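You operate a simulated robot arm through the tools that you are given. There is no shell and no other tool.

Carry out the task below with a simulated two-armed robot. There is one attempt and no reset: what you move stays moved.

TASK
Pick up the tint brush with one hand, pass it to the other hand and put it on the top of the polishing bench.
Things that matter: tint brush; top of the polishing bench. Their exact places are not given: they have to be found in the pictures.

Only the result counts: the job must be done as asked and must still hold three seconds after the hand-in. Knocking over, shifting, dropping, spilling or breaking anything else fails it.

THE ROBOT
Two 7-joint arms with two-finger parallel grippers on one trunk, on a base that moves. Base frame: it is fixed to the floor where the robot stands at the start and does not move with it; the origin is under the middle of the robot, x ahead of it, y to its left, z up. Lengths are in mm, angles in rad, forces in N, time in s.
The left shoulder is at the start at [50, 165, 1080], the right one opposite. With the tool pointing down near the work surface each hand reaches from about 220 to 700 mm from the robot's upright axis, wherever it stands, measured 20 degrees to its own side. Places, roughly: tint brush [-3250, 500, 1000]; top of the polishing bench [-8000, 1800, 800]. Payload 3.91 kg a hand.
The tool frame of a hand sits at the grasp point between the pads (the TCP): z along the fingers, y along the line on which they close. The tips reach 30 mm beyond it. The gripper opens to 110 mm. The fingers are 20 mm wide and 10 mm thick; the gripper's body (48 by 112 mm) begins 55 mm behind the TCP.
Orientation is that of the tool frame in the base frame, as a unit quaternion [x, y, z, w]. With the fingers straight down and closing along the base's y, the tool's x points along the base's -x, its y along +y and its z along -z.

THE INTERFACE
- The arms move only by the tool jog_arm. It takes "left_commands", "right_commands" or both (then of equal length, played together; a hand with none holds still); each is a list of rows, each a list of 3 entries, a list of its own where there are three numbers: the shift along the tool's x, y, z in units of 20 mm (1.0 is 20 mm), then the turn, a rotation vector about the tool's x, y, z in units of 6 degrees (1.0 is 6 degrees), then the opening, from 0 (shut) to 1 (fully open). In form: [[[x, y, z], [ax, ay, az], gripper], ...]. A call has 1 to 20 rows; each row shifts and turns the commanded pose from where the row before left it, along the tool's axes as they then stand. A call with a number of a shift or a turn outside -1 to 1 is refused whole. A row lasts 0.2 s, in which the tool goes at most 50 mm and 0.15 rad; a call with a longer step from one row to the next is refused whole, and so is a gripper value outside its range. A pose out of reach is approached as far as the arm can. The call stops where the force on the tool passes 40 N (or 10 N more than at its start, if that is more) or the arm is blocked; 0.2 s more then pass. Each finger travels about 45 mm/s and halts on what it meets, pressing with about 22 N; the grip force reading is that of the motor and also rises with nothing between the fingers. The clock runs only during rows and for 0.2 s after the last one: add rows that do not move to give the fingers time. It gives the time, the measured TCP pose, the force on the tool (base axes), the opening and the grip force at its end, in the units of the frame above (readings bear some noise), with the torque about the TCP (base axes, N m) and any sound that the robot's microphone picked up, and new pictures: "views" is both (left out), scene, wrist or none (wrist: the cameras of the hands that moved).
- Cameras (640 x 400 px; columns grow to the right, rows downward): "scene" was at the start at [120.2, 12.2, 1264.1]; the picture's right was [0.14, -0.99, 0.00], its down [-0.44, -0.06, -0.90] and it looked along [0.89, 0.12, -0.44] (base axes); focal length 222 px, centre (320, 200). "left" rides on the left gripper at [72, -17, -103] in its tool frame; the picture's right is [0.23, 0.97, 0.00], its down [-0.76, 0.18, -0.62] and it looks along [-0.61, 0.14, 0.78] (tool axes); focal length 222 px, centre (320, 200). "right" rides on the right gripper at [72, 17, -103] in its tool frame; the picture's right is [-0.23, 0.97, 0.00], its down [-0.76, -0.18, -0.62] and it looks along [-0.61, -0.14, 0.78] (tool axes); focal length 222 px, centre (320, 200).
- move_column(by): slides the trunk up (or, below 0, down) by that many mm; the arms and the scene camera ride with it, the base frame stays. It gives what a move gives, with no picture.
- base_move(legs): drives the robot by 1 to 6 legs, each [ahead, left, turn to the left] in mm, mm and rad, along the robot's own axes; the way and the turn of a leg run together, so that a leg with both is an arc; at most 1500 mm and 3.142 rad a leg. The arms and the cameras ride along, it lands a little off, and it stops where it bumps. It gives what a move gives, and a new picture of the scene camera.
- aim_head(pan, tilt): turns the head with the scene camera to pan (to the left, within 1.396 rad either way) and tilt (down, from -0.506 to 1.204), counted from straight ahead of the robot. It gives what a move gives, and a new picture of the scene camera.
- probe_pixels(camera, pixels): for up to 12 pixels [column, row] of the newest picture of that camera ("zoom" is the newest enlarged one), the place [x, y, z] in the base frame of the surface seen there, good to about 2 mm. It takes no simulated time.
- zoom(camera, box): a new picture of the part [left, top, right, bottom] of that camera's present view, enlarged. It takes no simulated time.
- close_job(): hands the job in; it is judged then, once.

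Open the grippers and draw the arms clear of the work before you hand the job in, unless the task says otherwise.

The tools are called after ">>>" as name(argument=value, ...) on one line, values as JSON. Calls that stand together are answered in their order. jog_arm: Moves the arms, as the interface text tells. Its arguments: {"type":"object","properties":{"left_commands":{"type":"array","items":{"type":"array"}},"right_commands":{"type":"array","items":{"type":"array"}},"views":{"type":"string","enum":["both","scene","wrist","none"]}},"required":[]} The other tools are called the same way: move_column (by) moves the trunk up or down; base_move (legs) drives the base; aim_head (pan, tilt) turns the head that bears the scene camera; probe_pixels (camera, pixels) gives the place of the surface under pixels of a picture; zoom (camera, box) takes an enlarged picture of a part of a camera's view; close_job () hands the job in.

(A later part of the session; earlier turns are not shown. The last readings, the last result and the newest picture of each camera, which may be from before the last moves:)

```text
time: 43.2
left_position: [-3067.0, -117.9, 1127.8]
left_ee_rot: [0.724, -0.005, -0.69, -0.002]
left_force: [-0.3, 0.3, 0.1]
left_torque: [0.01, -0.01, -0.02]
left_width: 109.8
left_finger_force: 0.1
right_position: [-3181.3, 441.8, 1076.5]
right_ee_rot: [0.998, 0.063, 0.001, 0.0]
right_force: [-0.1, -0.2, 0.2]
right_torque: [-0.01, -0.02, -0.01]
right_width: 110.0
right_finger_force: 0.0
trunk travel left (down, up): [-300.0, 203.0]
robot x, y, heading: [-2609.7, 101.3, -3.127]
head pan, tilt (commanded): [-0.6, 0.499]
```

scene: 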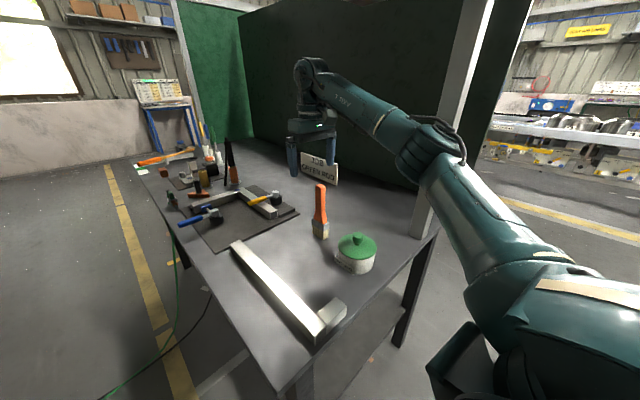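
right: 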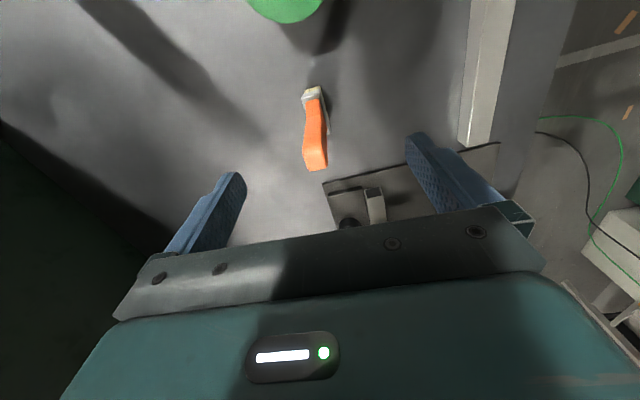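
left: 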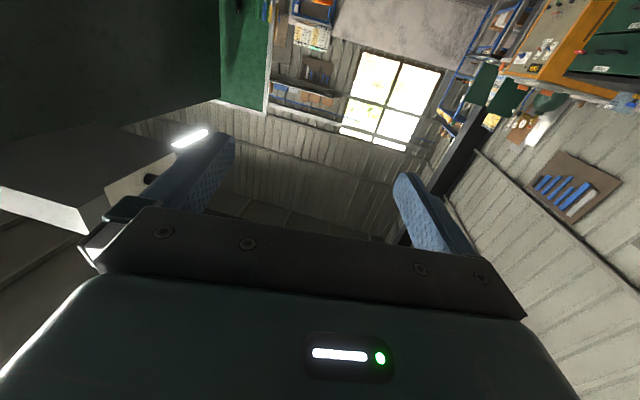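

Now I jog back ~30 mm so the TCP is over the handle at (-3152,447), and check the wrist view.

>>> jog_arm(right_commands=[[[0.745, -0.035, 0], [0, 0, 0], 1], [[0.745, -0.035, 0], [0, 0, 0], 1], [[0, 0, 0], [0, 0, 0], 1]])

>>> zoom(camera="scene", box=[260, 100, 380, 240])

```text
time: 44.0
left_position: [-3066.2, -118.2, 1127.9]
left_ee_rot: [0.723, -0.005, -0.69, -0.002]
left_force: [-0.4, -0.2, 0.3]
left_torque: [0.02, 0.03, -0.03]
left_width: 110.2
left_finger_force: 0.1
right_position: [-3152.8, 447.7, 1077.9]
right_ee_rot: [0.998, 0.062, 0.001, 0.0]
right_force: [1.0, 0.2, -0.7]
right_torque: [-0.01, 0.01, -0.04]
right_width: 110.1
right_finger_force: 0.0
trunk travel left (down, up): [-300.0, 203.0]
robot x, y, heading: [-2607.8, 104.0, -3.131]
head pan, tilt (commanded): [-0.6, 0.499]
```

scene: 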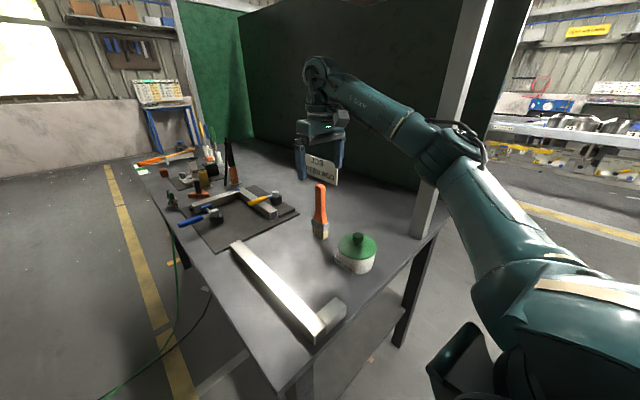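
right: 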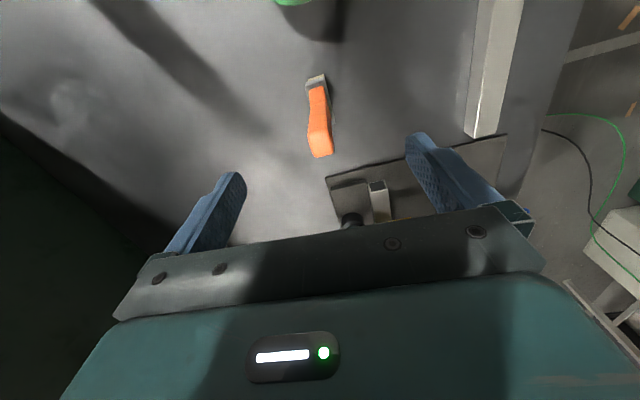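

```text
2.86 times, centred on (320, 170) of scene
```

zoom: 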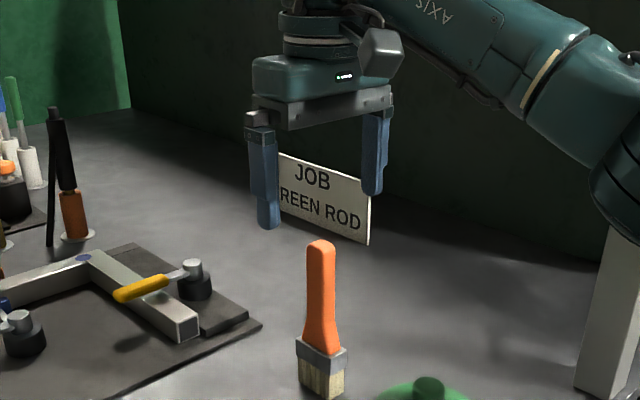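

The brush is centred between the fingers; the TCP is at (-3152.8,447.7). I descend 103 mm to z≈975 with the fingers open.

>>> jog_arm(right_commands=[[[0, 0, 0.86], [0, 0, 0], 1], [[0, 0, 0.86], [0, 0, 0], 1], [[0, 0, 0.86], [0, 0, 0], 1], [[0, 0, 0.86], [0, 0, 0], 1], [[0, 0, 0.86], [0, 0, 0], 1], [[0, 0, 0.85], [0, 0, 0], 1], [[0, 0, 0], [0, 0, 0], 1]])

>>> zoom(camera="scene", box=[260, 120, 380, 260])

```text
time: 45.6
left_position: [-3065.2, -118.2, 1126.5]
left_ee_rot: [0.723, -0.004, -0.691, -0.001]
left_force: [-0.6, 0.3, -0.3]
left_torque: [0.01, 0.02, -0.01]
left_width: 110.2
left_finger_force: 0.1
right_position: [-3151.8, 447.6, 974.8]
right_ee_rot: [0.998, 0.063, 0.0, 0.0]
right_force: [-0.1, -0.4, -0.2]
right_torque: [0.02, -0.01, -0.02]
right_width: 110.0
right_finger_force: 0.0
trunk travel left (down, up): [-300.0, 203.0]
robot x, y, heading: [-2607.5, 99.5, -3.131]
head pan, tilt (commanded): [-0.6, 0.499]
```

scene: 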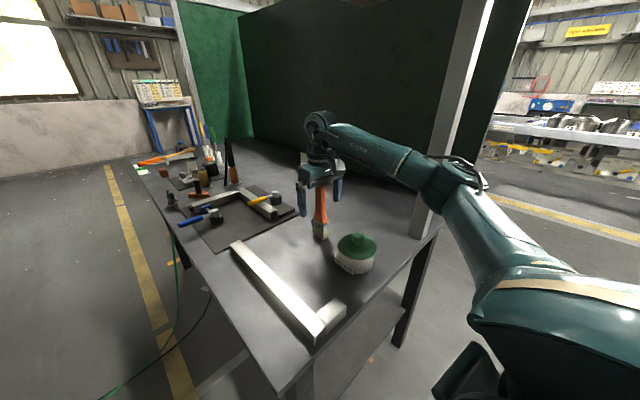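
right: 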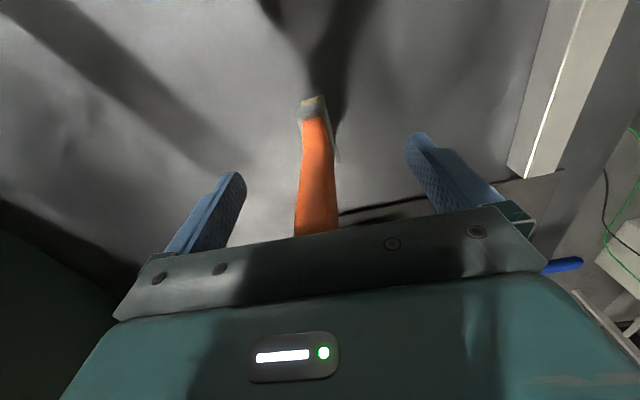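

```text
2.86 times, centred on (320, 190) of scene
```

zoom: 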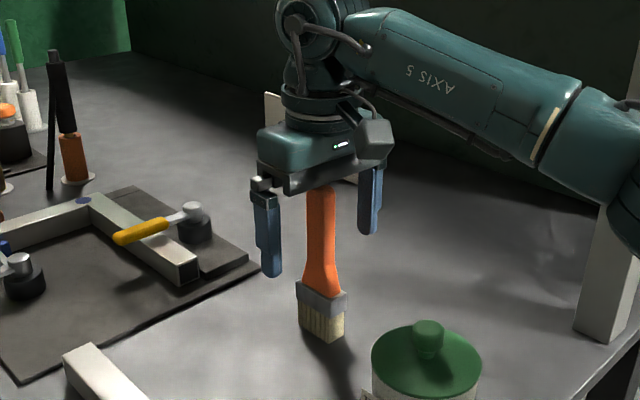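

The handle sits centred between the fingers with no contact. I close the right gripper.

>>> jog_arm(right_commands=[[[0, 0, 0], [0, 0, 0], 0.5], [[0, 0, 0], [0, 0, 0], 0.4], [[0, 0, 0], [0, 0, 0], 0.3], [[0, 0, 0], [0, 0, 0], 0.2], [[0, 0, 0], [0, 0, 0], 0.0], [[0, 0, 0], [0, 0, 0], 0.0], [[0, 0, 0], [0, 0, 0], 0.0], [[0, 0, 0], [0, 0, 0], 0.0]])

>>> zoom(camera="scene", box=[260, 120, 380, 260])

```text
time: 47.4
left_position: [-3065.6, -119.3, 1128.1]
left_ee_rot: [0.723, -0.006, -0.691, -0.003]
left_force: [0.6, 0.6, 0.5]
left_torque: [0.0, -0.01, -0.01]
left_width: 109.8
left_finger_force: 0.0
right_position: [-3151.5, 446.2, 976.1]
right_ee_rot: [0.998, 0.063, -0.001, 0.001]
right_force: [-0.6, 0.7, 0.3]
right_torque: [0.07, 0.06, -0.04]
right_width: 18.0
right_finger_force: 21.7
trunk travel left (down, up): [-300.0, 203.0]
robot x, y, heading: [-2608.2, 102.4, -3.132]
head pan, tilt (commanded): [-0.6, 0.499]
```

scene: 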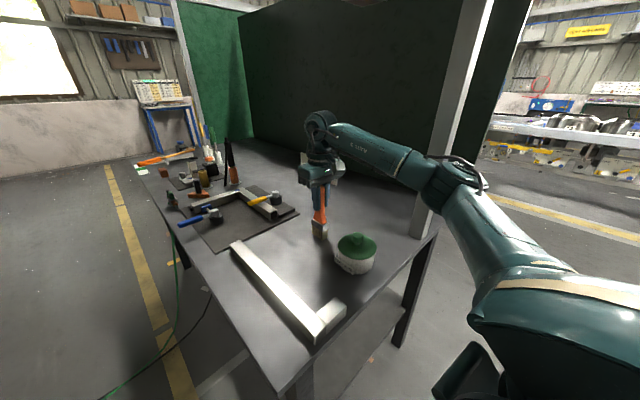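
right: 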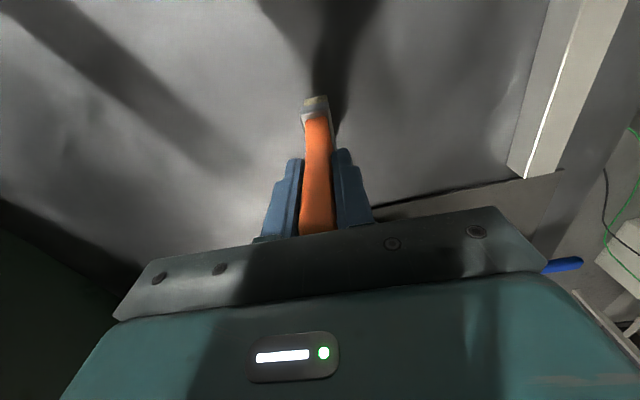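

```text
2.86 times, centred on (320, 190) of scene
```

zoom: 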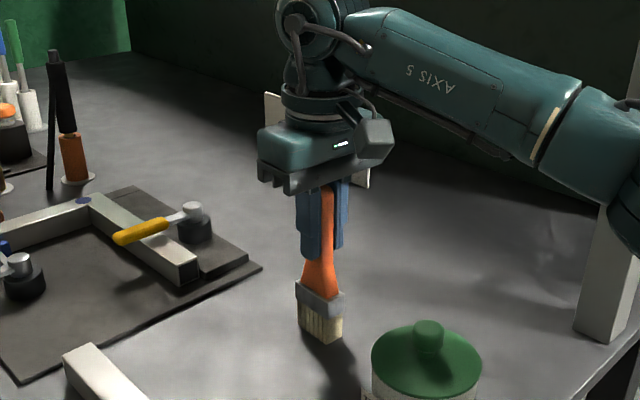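

The brush is held (width 18, force 21.7). I lift it straight up 120 mm (well below the hood).

>>> jog_arm(right_commands=[[[0, 0, -0.5], [0, 0, 0], 0], [[0, 0, -0.8], [0, 0, 0], 0], [[0, 0, -0.9], [0, 0, 0], 0], [[0, 0, -1], [0, 0, 0], 0], [[0, 0, -1], [0, 0, 0], 0], [[0, 0, -1], [0, 0, 0], 0], [[0, 0, -0.8], [0, 0, 0], 0], [[0, 0, 0], [0, 0, 0], 0]])

>>> zoom(camera="scene", box=[260, 100, 380, 260])

```text
time: 49.2
left_position: [-3067.7, -118.6, 1127.7]
left_ee_rot: [0.723, -0.005, -0.69, -0.002]
left_force: [-0.2, 0.1, -0.1]
left_torque: [0.04, 0.0, 0.01]
left_width: 110.0
left_finger_force: 0.0
right_position: [-3152.9, 448.1, 1092.9]
right_ee_rot: [0.998, 0.063, 0.001, 0.0]
right_force: [0.4, 0.1, -1.8]
right_torque: [-0.02, -0.01, -0.01]
right_width: 17.9
right_finger_force: 22.2
trunk travel left (down, up): [-300.0, 203.0]
robot x, y, heading: [-2607.7, 96.0, -3.132]
head pan, tilt (commanded): [-0.6, 0.499]
```

scene: 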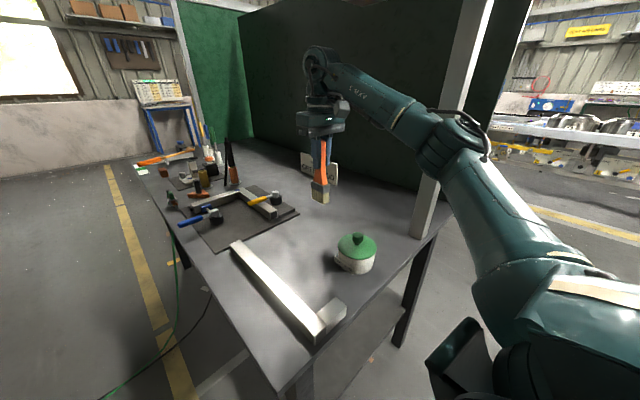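
right: 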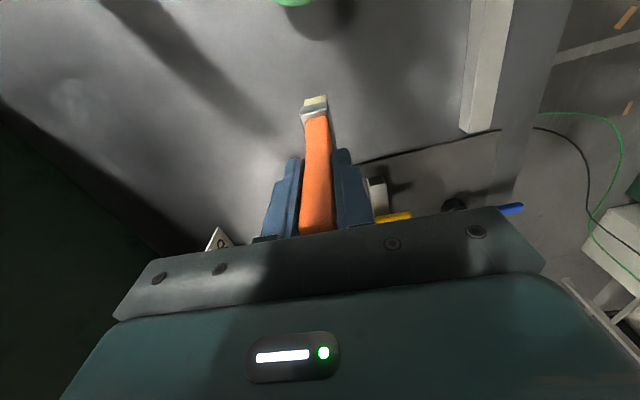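

```text
2.50 times, centred on (320, 180) of scene
```

zoom: 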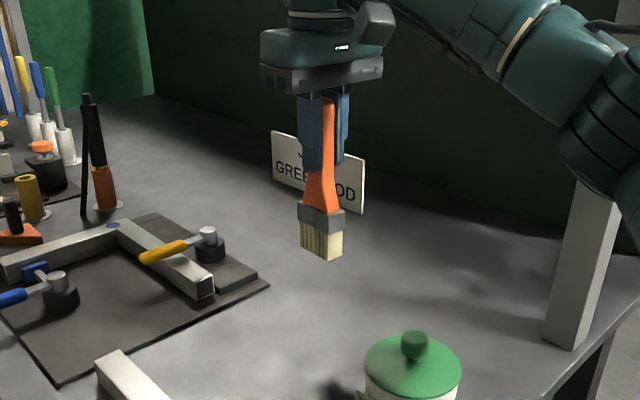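

The brush hangs securely. I move the hand 120 mm to the robot's left, clear of the pot, then drive back out from under the hood.

>>> jog_arm(right_commands=[[[0, 1, 0], [0, 0, 0], 0], [[0, 1, 0], [0, 0, 0], 0], [[0, 1, 0], [0, 0, 0], 0], [[0, 1, 0], [0, 0, 0], 0], [[0, 1, 0], [0, 0, 0], 0], [[0, 1, 0], [0, 0, 0], 0]], views="none")

>>> base_move(legs=[[-700, 0, 0]])

```text
time: 50.6
left_position: [-3065.9, -118.8, 1128.1]
left_ee_rot: [0.724, -0.005, -0.69, -0.002]
left_force: [0.5, 0.3, 0.2]
left_torque: [0.02, 0.0, 0.01]
left_width: 110.0
left_finger_force: 0.2
right_position: [-3138.0, 327.1, 1093.6]
right_ee_rot: [0.998, 0.063, 0.001, 0.0]
right_force: [0.2, -0.1, -0.7]
right_torque: [0.01, -0.01, -0.02]
right_width: 18.0
right_finger_force: 22.2
trunk travel left (down, up): [-300.0, 203.0]
robot x, y, heading: [-2611.6, 98.9, -3.135]
head pan, tilt (commanded): [-0.6, 0.499]
```

```text
time: 54.4
left_position: [-2370.1, -109.4, 1127.8]
left_ee_rot: [0.724, -0.009, -0.69, -0.006]
left_force: [1.1, -0.5, -0.2]
left_torque: [0.03, -0.01, 0.0]
left_width: 110.2
left_finger_force: 0.0
right_position: [-2435.1, 337.9, 1093.8]
right_ee_rot: [0.998, 0.057, 0.001, 0.0]
right_force: [0.3, 0.2, -1.0]
right_torque: [0.01, 0.03, 0.0]
right_width: 17.7
right_finger_force: 21.8
trunk travel left (down, up): [-300.0, 203.0]
robot x, y, heading: [-1907.3, 101.8, 3.141]
head pan, tilt (commanded): [-0.6, 0.499]
```

scene: 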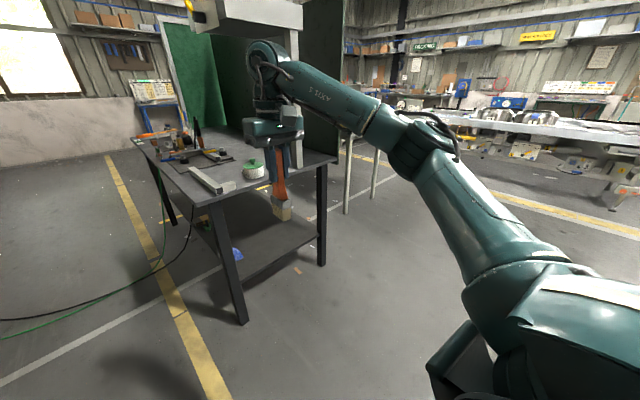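

Both hands are clear of the table now. For the handover I want the brush's flat side facing the left palm, so I first turn the right hand -84° about its vertical tool axis, in place.

>>> jog_arm(right_commands=[[[0, 0, 0], [0, 0, -1], 0], [[0, 0, 0], [0, 0, -1], 0], [[0, 0, 0], [0, 0, -1], 0], [[0, 0, 0], [0, 0, -1], 0], [[0, 0, 0], [0, 0, -1], 0], [[0, 0, 0], [0, 0, -1], 0], [[0, 0, 0], [0, 0, -1], 0], [[0, 0, 0], [0, 0, -1], 0], [[0, 0, 0], [0, 0, -1], 0], [[0, 0, 0], [0, 0, -1], 0], [[0, 0, 0], [0, 0, -1], 0], [[0, 0, 0], [0, 0, -1], 0], [[0, 0, 0], [0, 0, -1], 0], [[0, 0, 0], [0, 0, -0.9], 0]])

```text
time: 57.4
left_position: [-2370.3, -110.1, 1128.4]
left_ee_rot: [0.724, -0.008, -0.69, -0.005]
left_force: [0.5, 0.1, 0.1]
left_torque: [0.01, -0.02, 0.01]
left_width: 110.1
left_finger_force: 0.1
right_position: [-2220.6, 199.8, 1054.3]
right_ee_rot: [0.708, 0.706, -0.001, 0.0]
right_force: [-0.2, 0.0, -1.0]
right_torque: [0.01, 0.02, 0.02]
right_width: 18.0
right_finger_force: 22.0
right hand out of reach, approached as far as the arm can: row 5, 6, 7, 8, 9, 10, 11, 12, 13, 14
trunk travel left (down, up): [-300.0, 203.0]
robot x, y, heading: [-1906.3, 105.3, 3.14]
head pan, tilt (commanded): [-0.6, 0.499]
```

scene: 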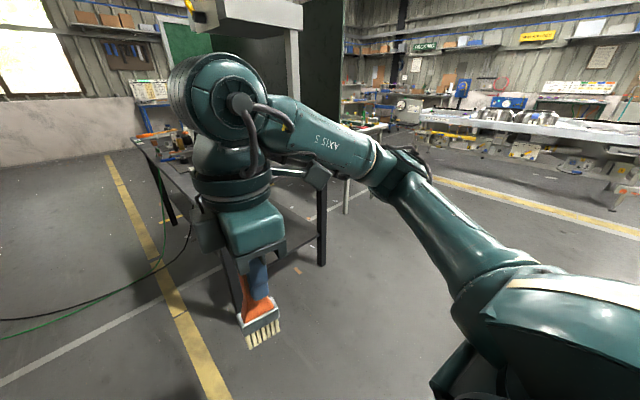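
right: 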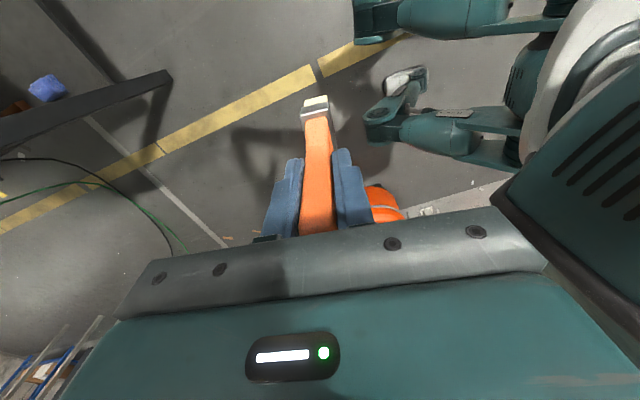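

The turn forced the right hand back to ahead 314 (a wrist limit), still holding the brush (width 18). I'll undo that turn, moving it out again, and instead later have the left hand approach from the side; rows combine back-rotation and outward motion.

>>> jog_arm(right_commands=[[[0, 0, 0], [0, 0, 1], 0], [[0, 0, 0], [0, 0, 1], 0], [[0, 0, 0], [0, 0, 1], 0], [[0, 0, 0], [0, 0, 1], 0], [[0, 0, 0], [0, 0, 1], 0], [[0, 0, 0], [0, 0, 1], 0], [[0, 0, 0], [0, 0, 1], 0], [[0, 0, 0], [0, 0, 1], 0], [[0, 0, 0], [0, 0, 1], 0], [[0, 0, 0], [0, 0, 1], 0]])

```text
time: 59.6
left_position: [-2371.1, -109.9, 1127.9]
left_ee_rot: [0.724, -0.009, -0.69, -0.005]
left_force: [0.6, 0.7, 0.9]
left_torque: [-0.02, -0.03, 0.0]
left_width: 109.9
left_finger_force: 0.0
right_position: [-2221.7, 200.2, 1052.4]
right_ee_rot: [0.967, 0.256, 0.0, -0.001]
right_force: [-0.8, 0.1, -0.9]
right_torque: [-0.01, -0.02, 0.0]
right_width: 17.7
right_finger_force: 22.1
trunk travel left (down, up): [-300.0, 203.0]
robot x, y, heading: [-1909.1, 106.6, 3.142]
head pan, tilt (commanded): [-0.6, 0.499]
```

scene: 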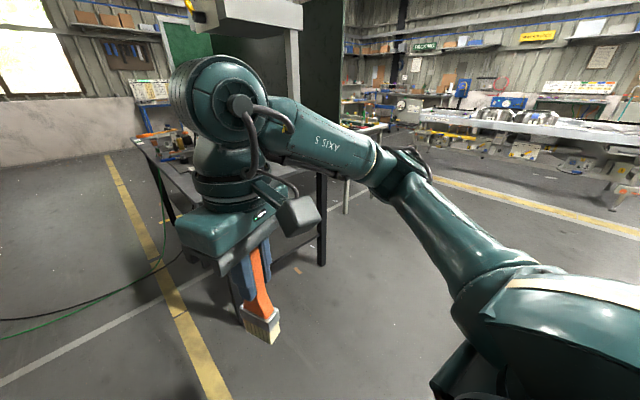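
right: 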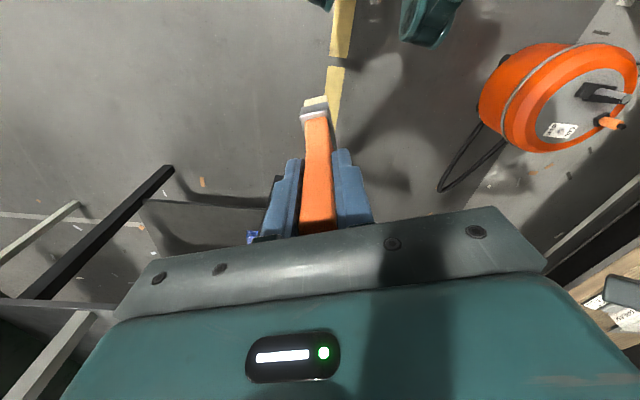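

The right hand is back to a 30° yaw, brush still held. Now I test how far the left hand can turn its fingers toward the robot's right (rotation about its tool x), 8 rows of 6°.

>>> jog_arm(left_commands=[[[0, 0, 0], [1, 0, 0], 1], [[0, 0, 0], [1, 0, 0], 1], [[0, 0, 0], [1, 0, 0], 1], [[0, 0, 0], [1, 0, 0], 1], [[0, 0, 0], [1, 0, 0], 1], [[0, 0, 0], [1, 0, 0], 1], [[0, 0, 0], [1, 0, 0], 1], [[0, 0, 0], [1, 0, 0], 1]], views="wrist")

```text
time: 61.4
left_position: [-2364.7, -86.2, 1129.8]
left_ee_rot: [0.666, -0.273, -0.633, -0.285]
left_force: [0.6, -0.3, 0.8]
left_torque: [-0.03, -0.04, -0.04]
left_width: 109.8
left_finger_force: 0.1
left hand out of reach, approached as far as the arm can: row 8
right_position: [-2221.5, 200.4, 1052.8]
right_ee_rot: [0.966, 0.257, 0.0, 0.0]
right_force: [0.4, 0.2, -1.9]
right_torque: [0.02, -0.01, -0.01]
right_width: 17.6
right_finger_force: 21.4
trunk travel left (down, up): [-300.0, 203.0]
robot x, y, heading: [-1911.1, 102.0, 3.137]
head pan, tilt (commanded): [-0.6, 0.499]
```

left: 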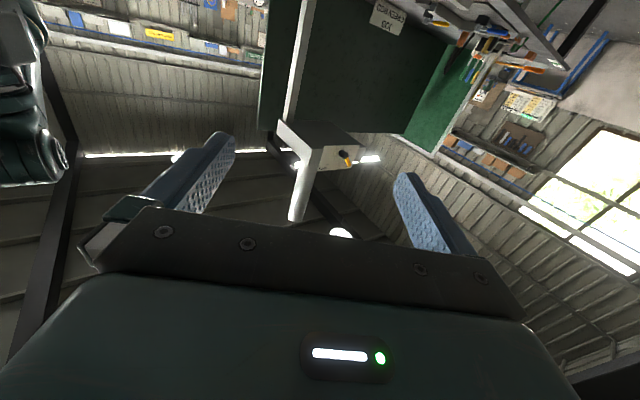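

The left hand can turn ~46° with its tool z now ≈(ahead 0.69, right 0.73). I move the right hand (brush) out to about ahead 470, right 150, z≈1094, keeping its 30° yaw.

>>> jog_arm(right_commands=[[[-0.694, -0.782, -0.256], [0, 0, 0], 0], [[-0.694, -0.782, -0.256], [0, 0, 0], 0], [[-0.694, -0.782, -0.256], [0, 0, 0], 0], [[-0.694, -0.782, -0.256], [0, 0, 0], 0], [[-0.694, -0.782, -0.256], [0, 0, 0], 0], [[-0.694, -0.782, -0.256], [0, 0, 0], 0], [[-0.694, -0.782, -0.256], [0, 0, 0], 0], [[-0.694, -0.782, -0.256], [0, 0, 0], 0]])

>>> aim_head(pan=-0.1, tilt=0.5)

```text
time: 63.2
left_position: [-2364.7, -85.8, 1129.3]
left_ee_rot: [0.666, -0.274, -0.632, -0.286]
left_force: [0.4, 0.0, -0.1]
left_torque: [0.02, -0.01, 0.0]
left_width: 110.0
left_finger_force: 0.2
right_position: [-2380.4, 252.4, 1093.1]
right_ee_rot: [0.966, 0.258, 0.001, 0.0]
right_force: [0.1, -0.9, -0.4]
right_torque: [-0.03, -0.01, 0.0]
right_width: 17.8
right_finger_force: 21.4
trunk travel left (down, up): [-300.0, 203.0]
robot x, y, heading: [-1908.9, 104.4, 3.143]
head pan, tilt (commanded): [-0.6, 0.499]
```

scene: 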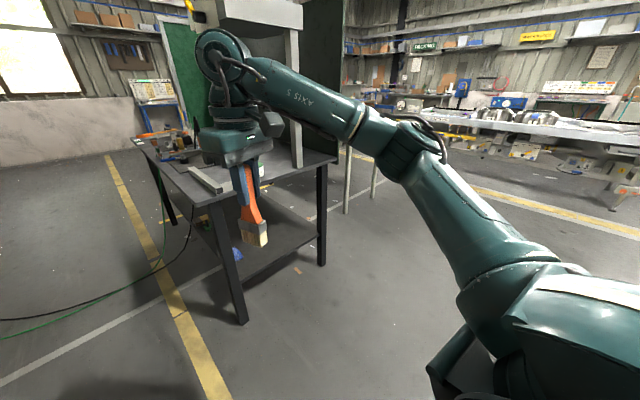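
right: 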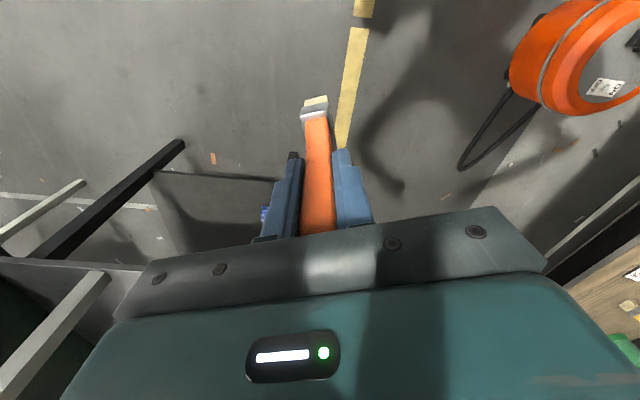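

```text
time: 64.2
left_position: [-2364.8, -86.6, 1128.8]
left_ee_rot: [0.667, -0.273, -0.632, -0.285]
left_force: [0.2, 0.7, -0.3]
left_torque: [0.0, -0.03, -0.01]
left_width: 110.1
left_finger_force: 0.0
right_position: [-2380.6, 252.5, 1093.1]
right_ee_rot: [0.966, 0.258, 0.001, 0.0]
right_force: [0.5, -0.1, -0.3]
right_torque: [-0.03, 0.04, 0.03]
right_width: 17.6
right_finger_force: 22.1
trunk travel left (down, up): [-300.0, 203.0]
robot x, y, heading: [-1913.4, 101.7, 3.138]
head pan, tilt (commanded): [-0.099, 0.499]
```

scene: 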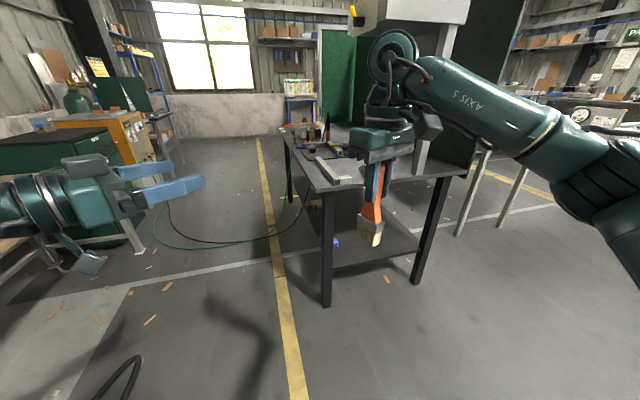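

Both hands are in view: brush at right TCP (-2380,252), ferrule centre at z≈1022. I move the left hand (open, 46° pose) to a stand-off about 110 mm before the brush at (-2323,152,1022).

>>> jog_arm(left_commands=[[[0.451, -0.795, 0.615], [0, 0, 0], 1], [[0.451, -0.795, 0.615], [0, 0, 0], 1], [[0.451, -0.795, 0.615], [0, 0, 0], 1], [[0.451, -0.795, 0.615], [0, 0, 0], 1], [[0.451, -0.795, 0.615], [0, 0, 0], 1], [[0.451, -0.795, 0.615], [0, 0, 0], 1], [[0.451, -0.795, 0.615], [0, 0, 0], 1], [[0.451, -0.795, 0.615], [0, 0, 0], 1], [[0.451, -0.795, 0.615], [0, 0, 0], 1], [[0.451, -0.795, 0.615], [0, 0, 0], 1]])

```text
time: 66.4
left_position: [-2320.7, 111.1, 1041.2]
left_ee_rot: [0.658, -0.29, -0.627, -0.3]
left_force: [0.2, -0.4, 0.8]
left_torque: [0.04, 0.01, -0.03]
left_width: 110.0
left_finger_force: 0.0
right_position: [-2380.6, 253.3, 1092.5]
right_ee_rot: [0.966, 0.257, 0.001, 0.001]
right_force: [-0.1, 0.4, -1.2]
right_torque: [-0.01, -0.03, 0.0]
right_width: 17.7
right_finger_force: 22.7
trunk travel left (down, up): [-300.0, 203.0]
robot x, y, heading: [-1908.7, 100.2, 3.146]
head pan, tilt (commanded): [-0.099, 0.499]
```

scene: 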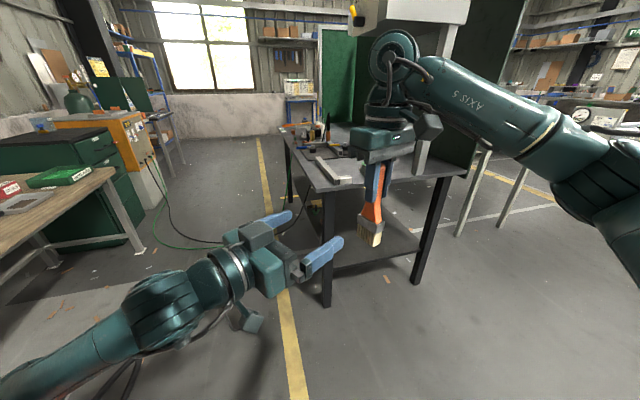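
left: 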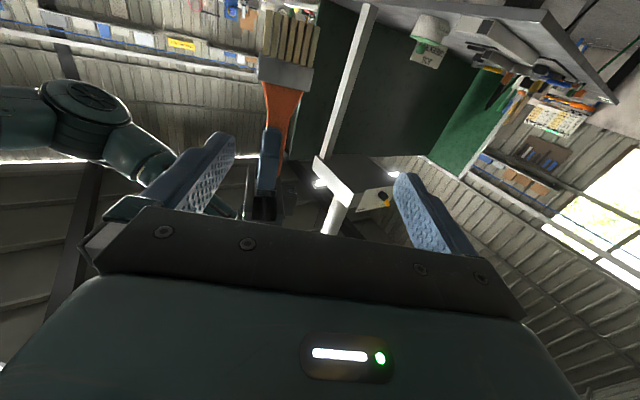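

The wrist camera sees the brush at (285,90). I rotate the left hand about 10.7° further to be square to the brush's flat side, and level it.

>>> jog_arm(left_commands=[[[0, 0, 0], [0.89, -0.165, 0], 1], [[0, 0, 0], [0.89, -0.165, 0], 1], [[0, 0, 0], [0, 0, 0], 1]])

>>> zoom(camera="scene", box=[220, 120, 460, 320])

```text
time: 67.2
left_position: [-2320.8, 110.4, 1041.1]
left_ee_rot: [0.617, -0.341, -0.608, -0.366]
left_force: [-0.9, -0.1, 0.3]
left_torque: [0.02, -0.02, 0.01]
left_width: 110.1
left_finger_force: 0.0
right_position: [-2380.6, 251.7, 1092.0]
right_ee_rot: [0.966, 0.258, 0.001, -0.001]
right_force: [0.3, -0.2, -0.7]
right_torque: [-0.02, 0.0, 0.01]
right_width: 17.9
right_finger_force: 21.8
trunk travel left (down, up): [-300.0, 203.0]
robot x, y, heading: [-1909.0, 103.5, 3.137]
head pan, tilt (commanded): [-0.099, 0.499]
```

scene: 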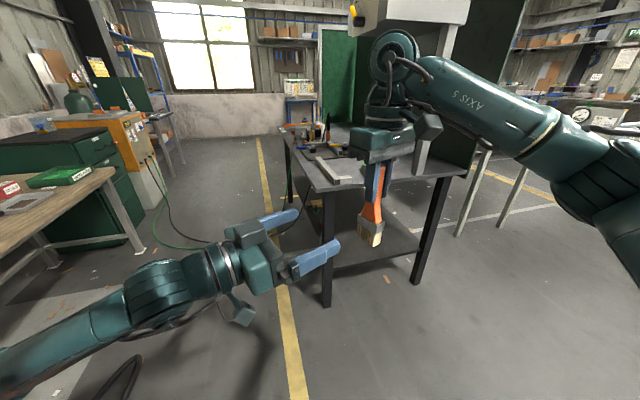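
left: 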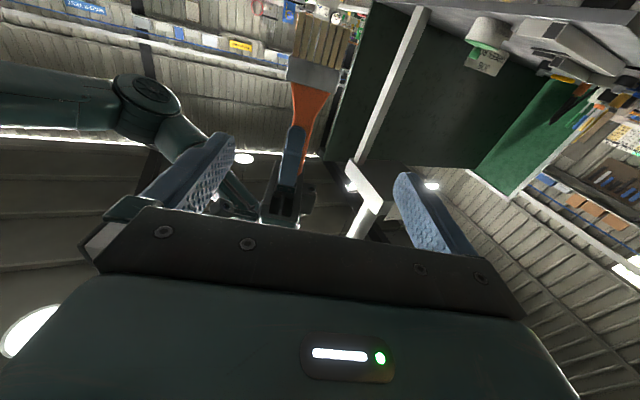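

```text
2.00 times, centred on (340, 220) of scene
```

zoom: 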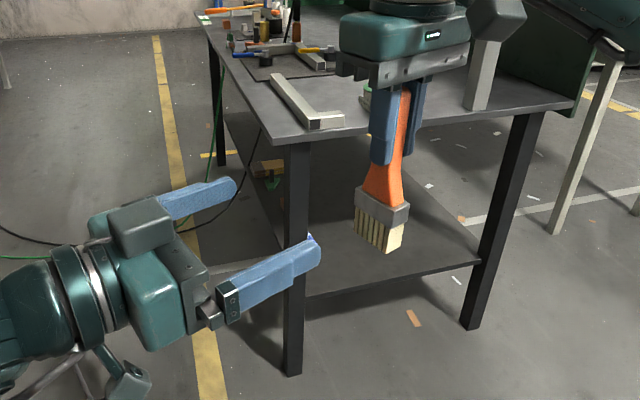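

The left hand is square to the brush's broad face. I probe the ferrule's and handle's points in both views to fix the grasp target.

>>> probe_pixels(camera="left", pixels=[[290, 68], [335, 75], [312, 72], [295, 82], [330, 90], [310, 95], [320, 35], [306, 115]])

>>> probe_pixels(camera="zoom", pixels=[[357, 198], [384, 212], [407, 212], [384, 195], [385, 222], [383, 175], [400, 120], [358, 225], [386, 252], [381, 204]])

```text
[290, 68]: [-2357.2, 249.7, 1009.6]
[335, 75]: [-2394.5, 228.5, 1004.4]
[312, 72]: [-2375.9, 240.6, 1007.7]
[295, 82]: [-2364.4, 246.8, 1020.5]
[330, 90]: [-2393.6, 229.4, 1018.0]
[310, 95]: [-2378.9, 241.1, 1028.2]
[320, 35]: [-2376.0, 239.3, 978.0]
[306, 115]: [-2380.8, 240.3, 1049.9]
```

```text
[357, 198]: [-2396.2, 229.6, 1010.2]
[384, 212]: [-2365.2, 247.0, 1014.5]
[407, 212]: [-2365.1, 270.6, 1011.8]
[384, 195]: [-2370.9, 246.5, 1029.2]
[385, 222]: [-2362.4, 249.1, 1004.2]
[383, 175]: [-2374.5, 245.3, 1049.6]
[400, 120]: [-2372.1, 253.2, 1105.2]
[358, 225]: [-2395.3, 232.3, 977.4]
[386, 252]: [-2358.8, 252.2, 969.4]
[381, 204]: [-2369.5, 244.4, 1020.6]
```

The ferrule is ~43 mm wide centred at ≈(-2381,249,1014). I align the left hand vertically/laterally with it and advance part-way along its fingers.

>>> jog_arm(left_commands=[[[0.715, -0.41, 0], [0, 0, 0], 1], [[0.715, -0.41, 0], [0, 0, 0], 1], [[0, 0, 0.95], [0, 0, 0], 1], [[0, 0, 0.95], [0, 0, 0], 1], [[0, 0, 0.95], [0, 0, 0], 1], [[0, 0, 0], [0, 0, 0], 1]])

>>> zoom(camera="scene", box=[260, 120, 460, 300])

```text
time: 68.6
left_position: [-2333.5, 168.0, 1014.2]
left_ee_rot: [0.617, -0.341, -0.608, -0.365]
left_force: [0.4, -0.1, -1.1]
left_torque: [0.01, 0.02, 0.01]
left_width: 110.1
left_finger_force: 0.1
right_position: [-2380.9, 251.9, 1092.1]
right_ee_rot: [0.966, 0.259, 0.001, 0.0]
right_force: [-0.5, -0.7, -1.4]
right_torque: [-0.02, 0.01, 0.0]
right_width: 17.8
right_finger_force: 22.7
trunk travel left (down, up): [-300.0, 203.0]
robot x, y, heading: [-1910.8, 102.7, 3.142]
head pan, tilt (commanded): [-0.099, 0.499]
```

scene: 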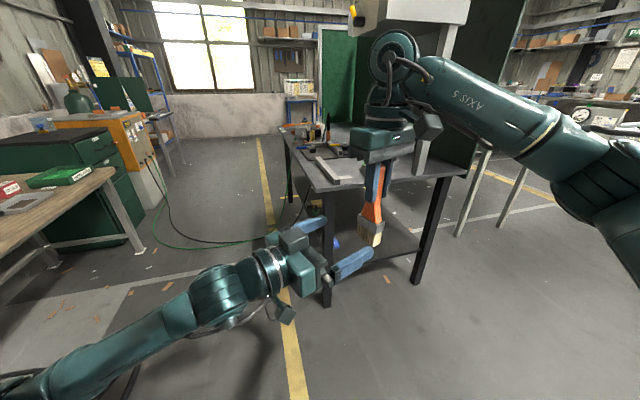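
left: 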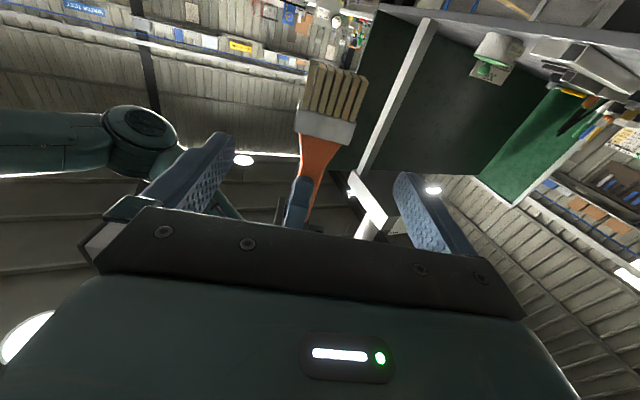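

```text
2.22 times, centred on (360, 210) of scene
```

zoom: 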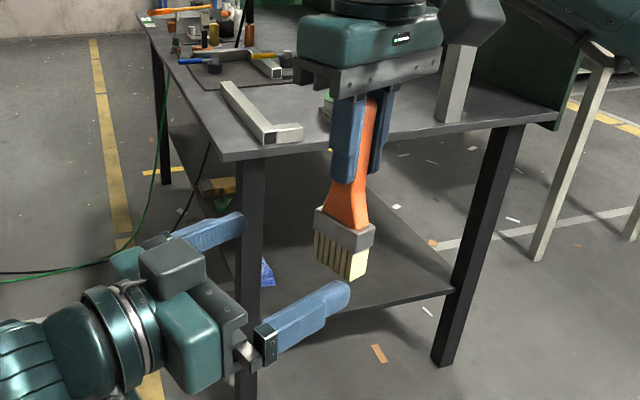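

Alignment holds (remaining motion is purely along the fingers, ~77 mm). I advance so the ferrule sits about 17 mm beyond the left TCP.

>>> jog_arm(left_commands=[[[0, 0, 0.967], [0, 0, 0], 1], [[0, 0, 0.967], [0, 0, 0], 1], [[0, 0, 0.967], [0, 0, 0], 1], [[0, 0, 0.967], [0, 0, 0], 1], [[0, 0, 0], [0, 0, 0], 1]])

>>> zoom(camera="scene", box=[280, 120, 440, 280])

```text
time: 69.8
left_position: [-2371.8, 234.6, 1014.3]
left_ee_rot: [0.617, -0.341, -0.608, -0.365]
left_force: [-0.3, 0.3, -0.7]
left_torque: [0.0, -0.03, -0.01]
left_width: 110.0
left_finger_force: 0.0
right_position: [-2381.2, 251.8, 1093.4]
right_ee_rot: [0.966, 0.258, 0.001, 0.0]
right_force: [-0.2, -0.5, -2.1]
right_torque: [0.0, 0.0, 0.01]
right_width: 18.0
right_finger_force: 22.3
trunk travel left (down, up): [-300.0, 203.0]
robot x, y, heading: [-1911.6, 102.1, 3.14]
head pan, tilt (commanded): [-0.099, 0.499]
```

scene: 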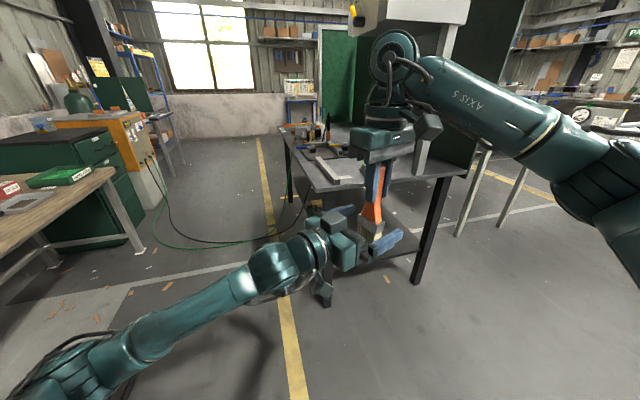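
left: 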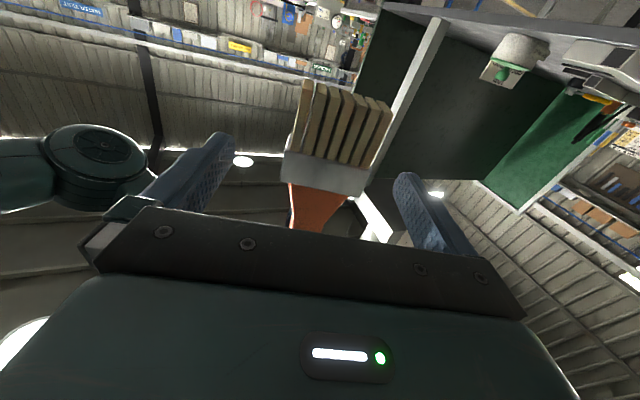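

```text
2.50 times, centred on (360, 200) of scene
```

zoom: 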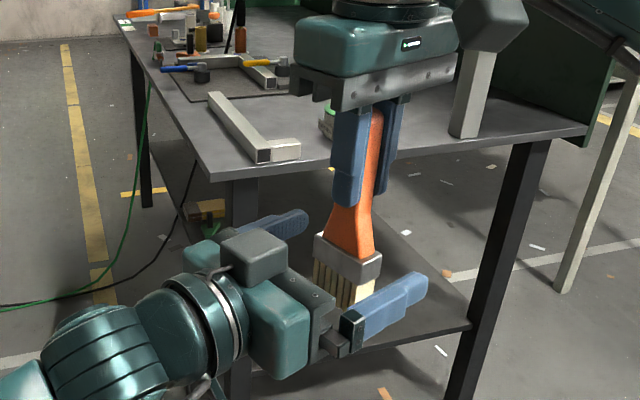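

The ferrule sits right at the left grip centre (≈(322,172) in the wrist view). I close the left gripper while the right holds still.

>>> jog_arm(left_commands=[[[0, 0, 0], [0, 0, 0], 0.6], [[0, 0, 0], [0, 0, 0], 0.5], [[0, 0, 0], [0, 0, 0], 0.4], [[0, 0, 0], [0, 0, 0], 0.3], [[0, 0, 0], [0, 0, 0], 0.0], [[0, 0, 0], [0, 0, 0], 0.0], [[0, 0, 0], [0, 0, 0], 0.0], [[0, 0, 0], [0, 0, 0], 0.0]])

>>> zoom(camera="scene", box=[280, 120, 440, 280])

```text
time: 71.6
left_position: [-2373.4, 234.2, 1014.0]
left_ee_rot: [0.618, -0.341, -0.608, -0.364]
left_force: [-7.4, -3.0, 0.2]
left_torque: [-0.03, -0.02, 0.07]
left_width: 51.6
left_finger_force: 22.1
right_position: [-2380.9, 252.3, 1092.7]
right_ee_rot: [0.966, 0.258, 0.001, 0.0]
right_force: [7.9, 2.1, -0.7]
right_torque: [0.25, -0.58, 0.08]
right_width: 18.1
right_finger_force: 21.6
trunk travel left (down, up): [-300.0, 203.0]
robot x, y, heading: [-1909.2, 103.7, 3.139]
head pan, tilt (commanded): [-0.099, 0.499]
```

scene: 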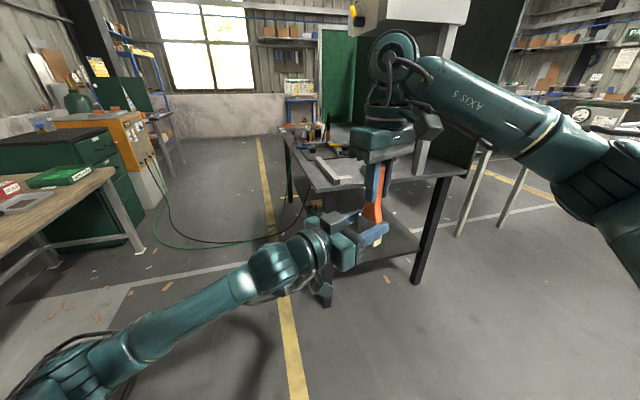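
left: 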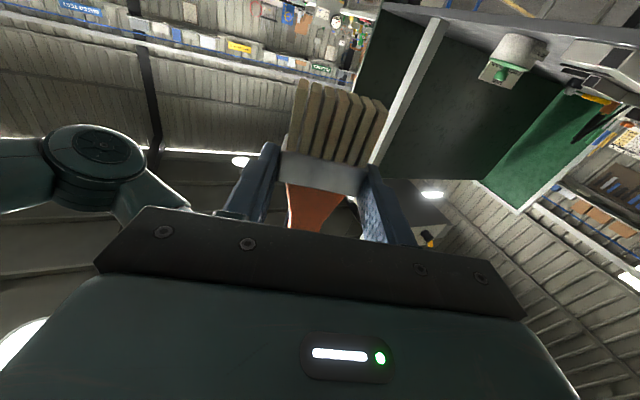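

```text
2.50 times, centred on (360, 200) of scene
```

zoom: 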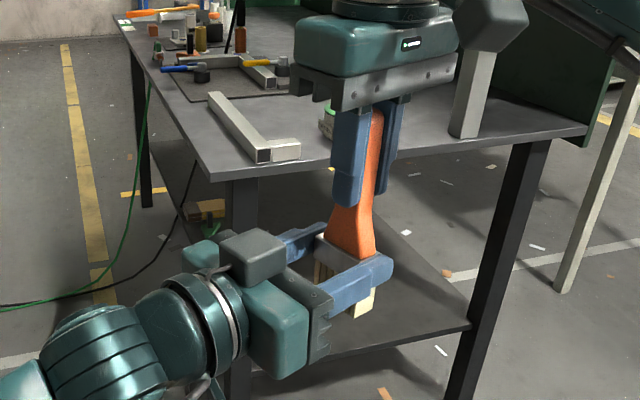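

The left gripper holds the ferrule (width 51.6, force 22). Now the right hand opens.

>>> jog_arm(right_commands=[[[0, 0, 0], [0, 0, 0], 0.25], [[0, 0, 0], [0, 0, 0], 0.4], [[0, 0, 0], [0, 0, 0], 0.6], [[0, 0, 0], [0, 0, 0], 0.6], [[0, 0, 0], [0, 0, 0], 0.6]])

>>> zoom(camera="scene", box=[280, 120, 440, 280])

```text
time: 72.8
left_position: [-2373.4, 234.0, 1014.1]
left_ee_rot: [0.617, -0.34, -0.608, -0.365]
left_force: [0.0, -0.9, 0.0]
left_torque: [-0.01, -0.02, 0.02]
left_width: 51.5
left_finger_force: 22.0
right_position: [-2381.2, 252.0, 1092.8]
right_ee_rot: [0.966, 0.258, 0.0, 0.0]
right_force: [-1.3, 0.2, 0.4]
right_torque: [0.0, 0.02, 0.0]
right_width: 66.0
right_finger_force: 0.0
trunk travel left (down, up): [-300.0, 203.0]
robot x, y, heading: [-1911.3, 100.3, 3.136]
head pan, tilt (commanded): [-0.099, 0.499]
```

scene: 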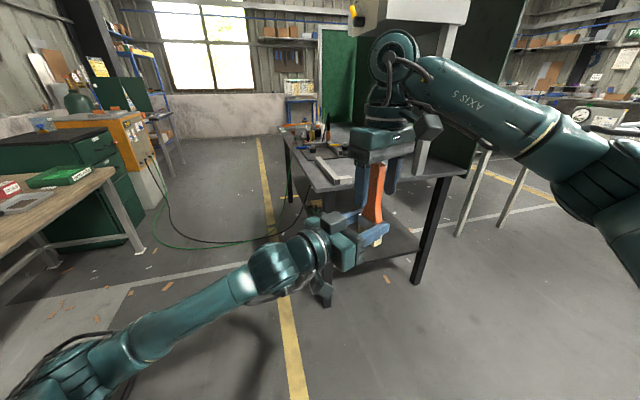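
right: 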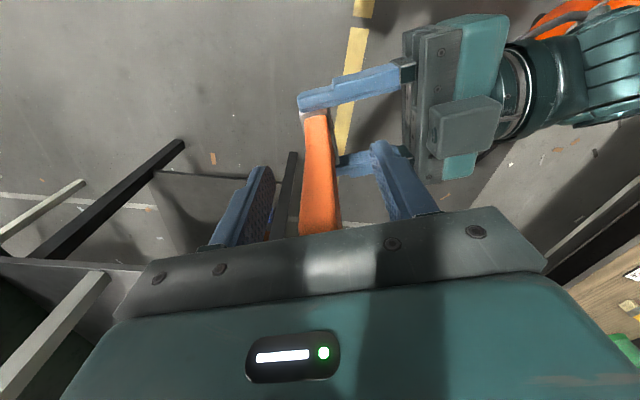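

```text
2.50 times, centred on (360, 200) of scene
```

zoom: 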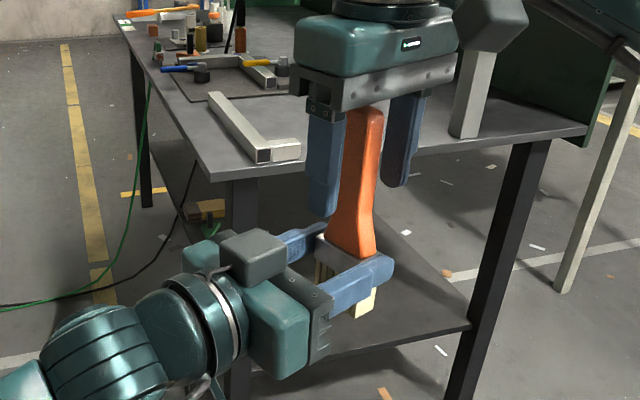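

The left hand alone holds the brush now. I raise the right hand straight up 110 mm to clear the handle.

>>> jog_arm(right_commands=[[[0, 0, -0.8], [0, 0, 0], 0.6], [[0, 0, -0.9], [0, 0, 0], 0.6], [[0, 0, -0.9], [0, 0, 0], 0.6], [[0, 0, -1], [0, 0, 0], 0.6], [[0, 0, -1], [0, 0, 0], 0.6], [[0, 0, -0.9], [0, 0, 0], 0.6]])

>>> zoom(camera="scene", box=[280, 80, 480, 280])

```text
time: 74.2
left_position: [-2373.0, 234.6, 1014.3]
left_ee_rot: [0.617, -0.341, -0.608, -0.365]
left_force: [0.3, 0.4, -0.6]
left_torque: [-0.04, -0.01, -0.01]
left_width: 51.6
left_finger_force: 21.7
right_position: [-2379.2, 252.3, 1205.4]
right_ee_rot: [0.966, 0.258, 0.001, 0.0]
right_force: [0.7, -0.9, -1.1]
right_torque: [-0.02, -0.01, 0.02]
right_width: 65.9
right_finger_force: 0.0
trunk travel left (down, up): [-300.0, 203.0]
robot x, y, heading: [-1909.3, 105.1, 3.139]
head pan, tilt (commanded): [-0.099, 0.499]
```

scene: 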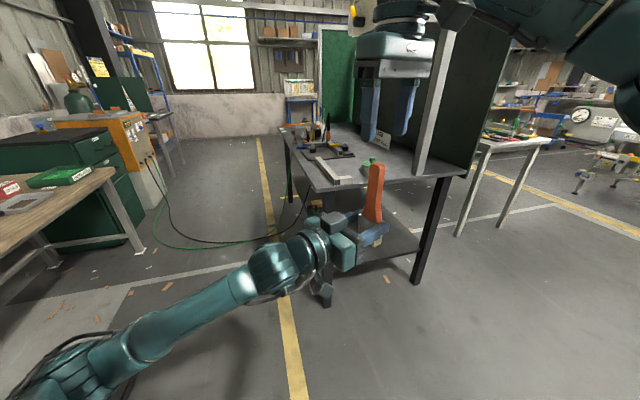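
right: 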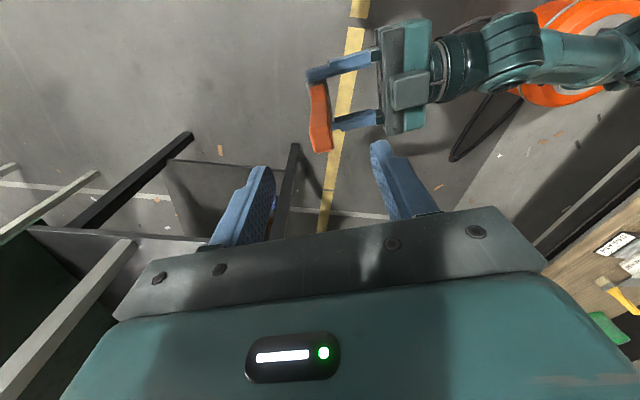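

```text
2.00 times, centred on (380, 180) of scene
```

zoom: 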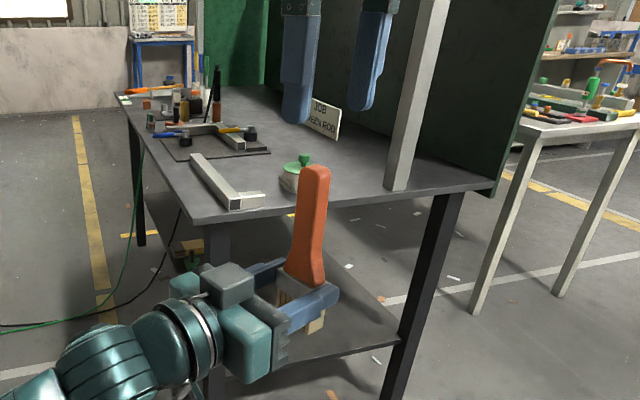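

The handover worked: the left alone holds the brush, right is clear above. I move the left hand 250 mm to the robot's left and 60 up, away from the right hand.

>>> jog_arm(left_commands=[[[-0.3, 0.559, -0.98], [0, 0, 0], 0], [[-0.3, 0.559, -0.98], [0, 0, 0], 0], [[-0.3, 0.559, -0.98], [0, 0, 0], 0], [[-0.3, 0.559, -0.98], [0, 0, 0], 0], [[-0.3, 0.559, -0.98], [0, 0, 0], 0], [[-0.3, 0.559, -0.98], [0, 0, 0], 0], [[-0.3, 0.559, -0.98], [0, 0, 0], 0], [[-0.3, 0.559, -0.98], [0, 0, 0], 0], [[-0.3, 0.559, -0.98], [0, 0, 0], 0], [[-0.3, 0.559, -0.98], [0, 0, 0], 0], [[-0.3, 0.559, -0.98], [0, 0, 0], 0]], views="scene")

```text
time: 76.6
left_position: [-2373.4, -17.2, 1071.3]
left_ee_rot: [0.617, -0.341, -0.608, -0.365]
left_force: [1.0, -1.3, -1.2]
left_torque: [-0.04, 0.0, 0.01]
left_width: 51.5
left_finger_force: 21.9
right_position: [-2379.9, 252.8, 1204.9]
right_ee_rot: [0.966, 0.258, 0.0, -0.001]
right_force: [0.2, 0.5, 0.3]
right_torque: [0.01, 0.0, -0.02]
right_width: 65.7
right_finger_force: 0.1
trunk travel left (down, up): [-300.0, 203.0]
robot x, y, heading: [-1909.3, 100.6, 3.144]
head pan, tilt (commanded): [-0.099, 0.499]
```

scene: 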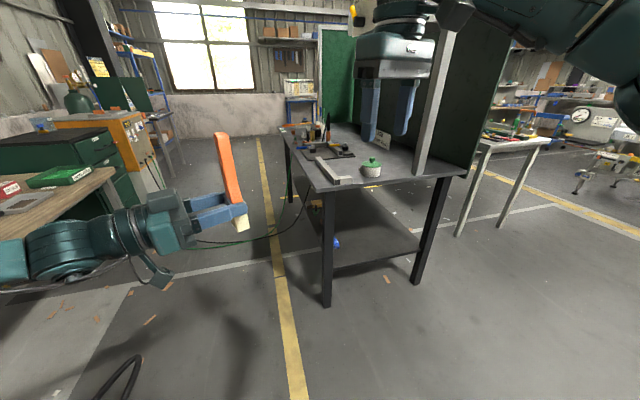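

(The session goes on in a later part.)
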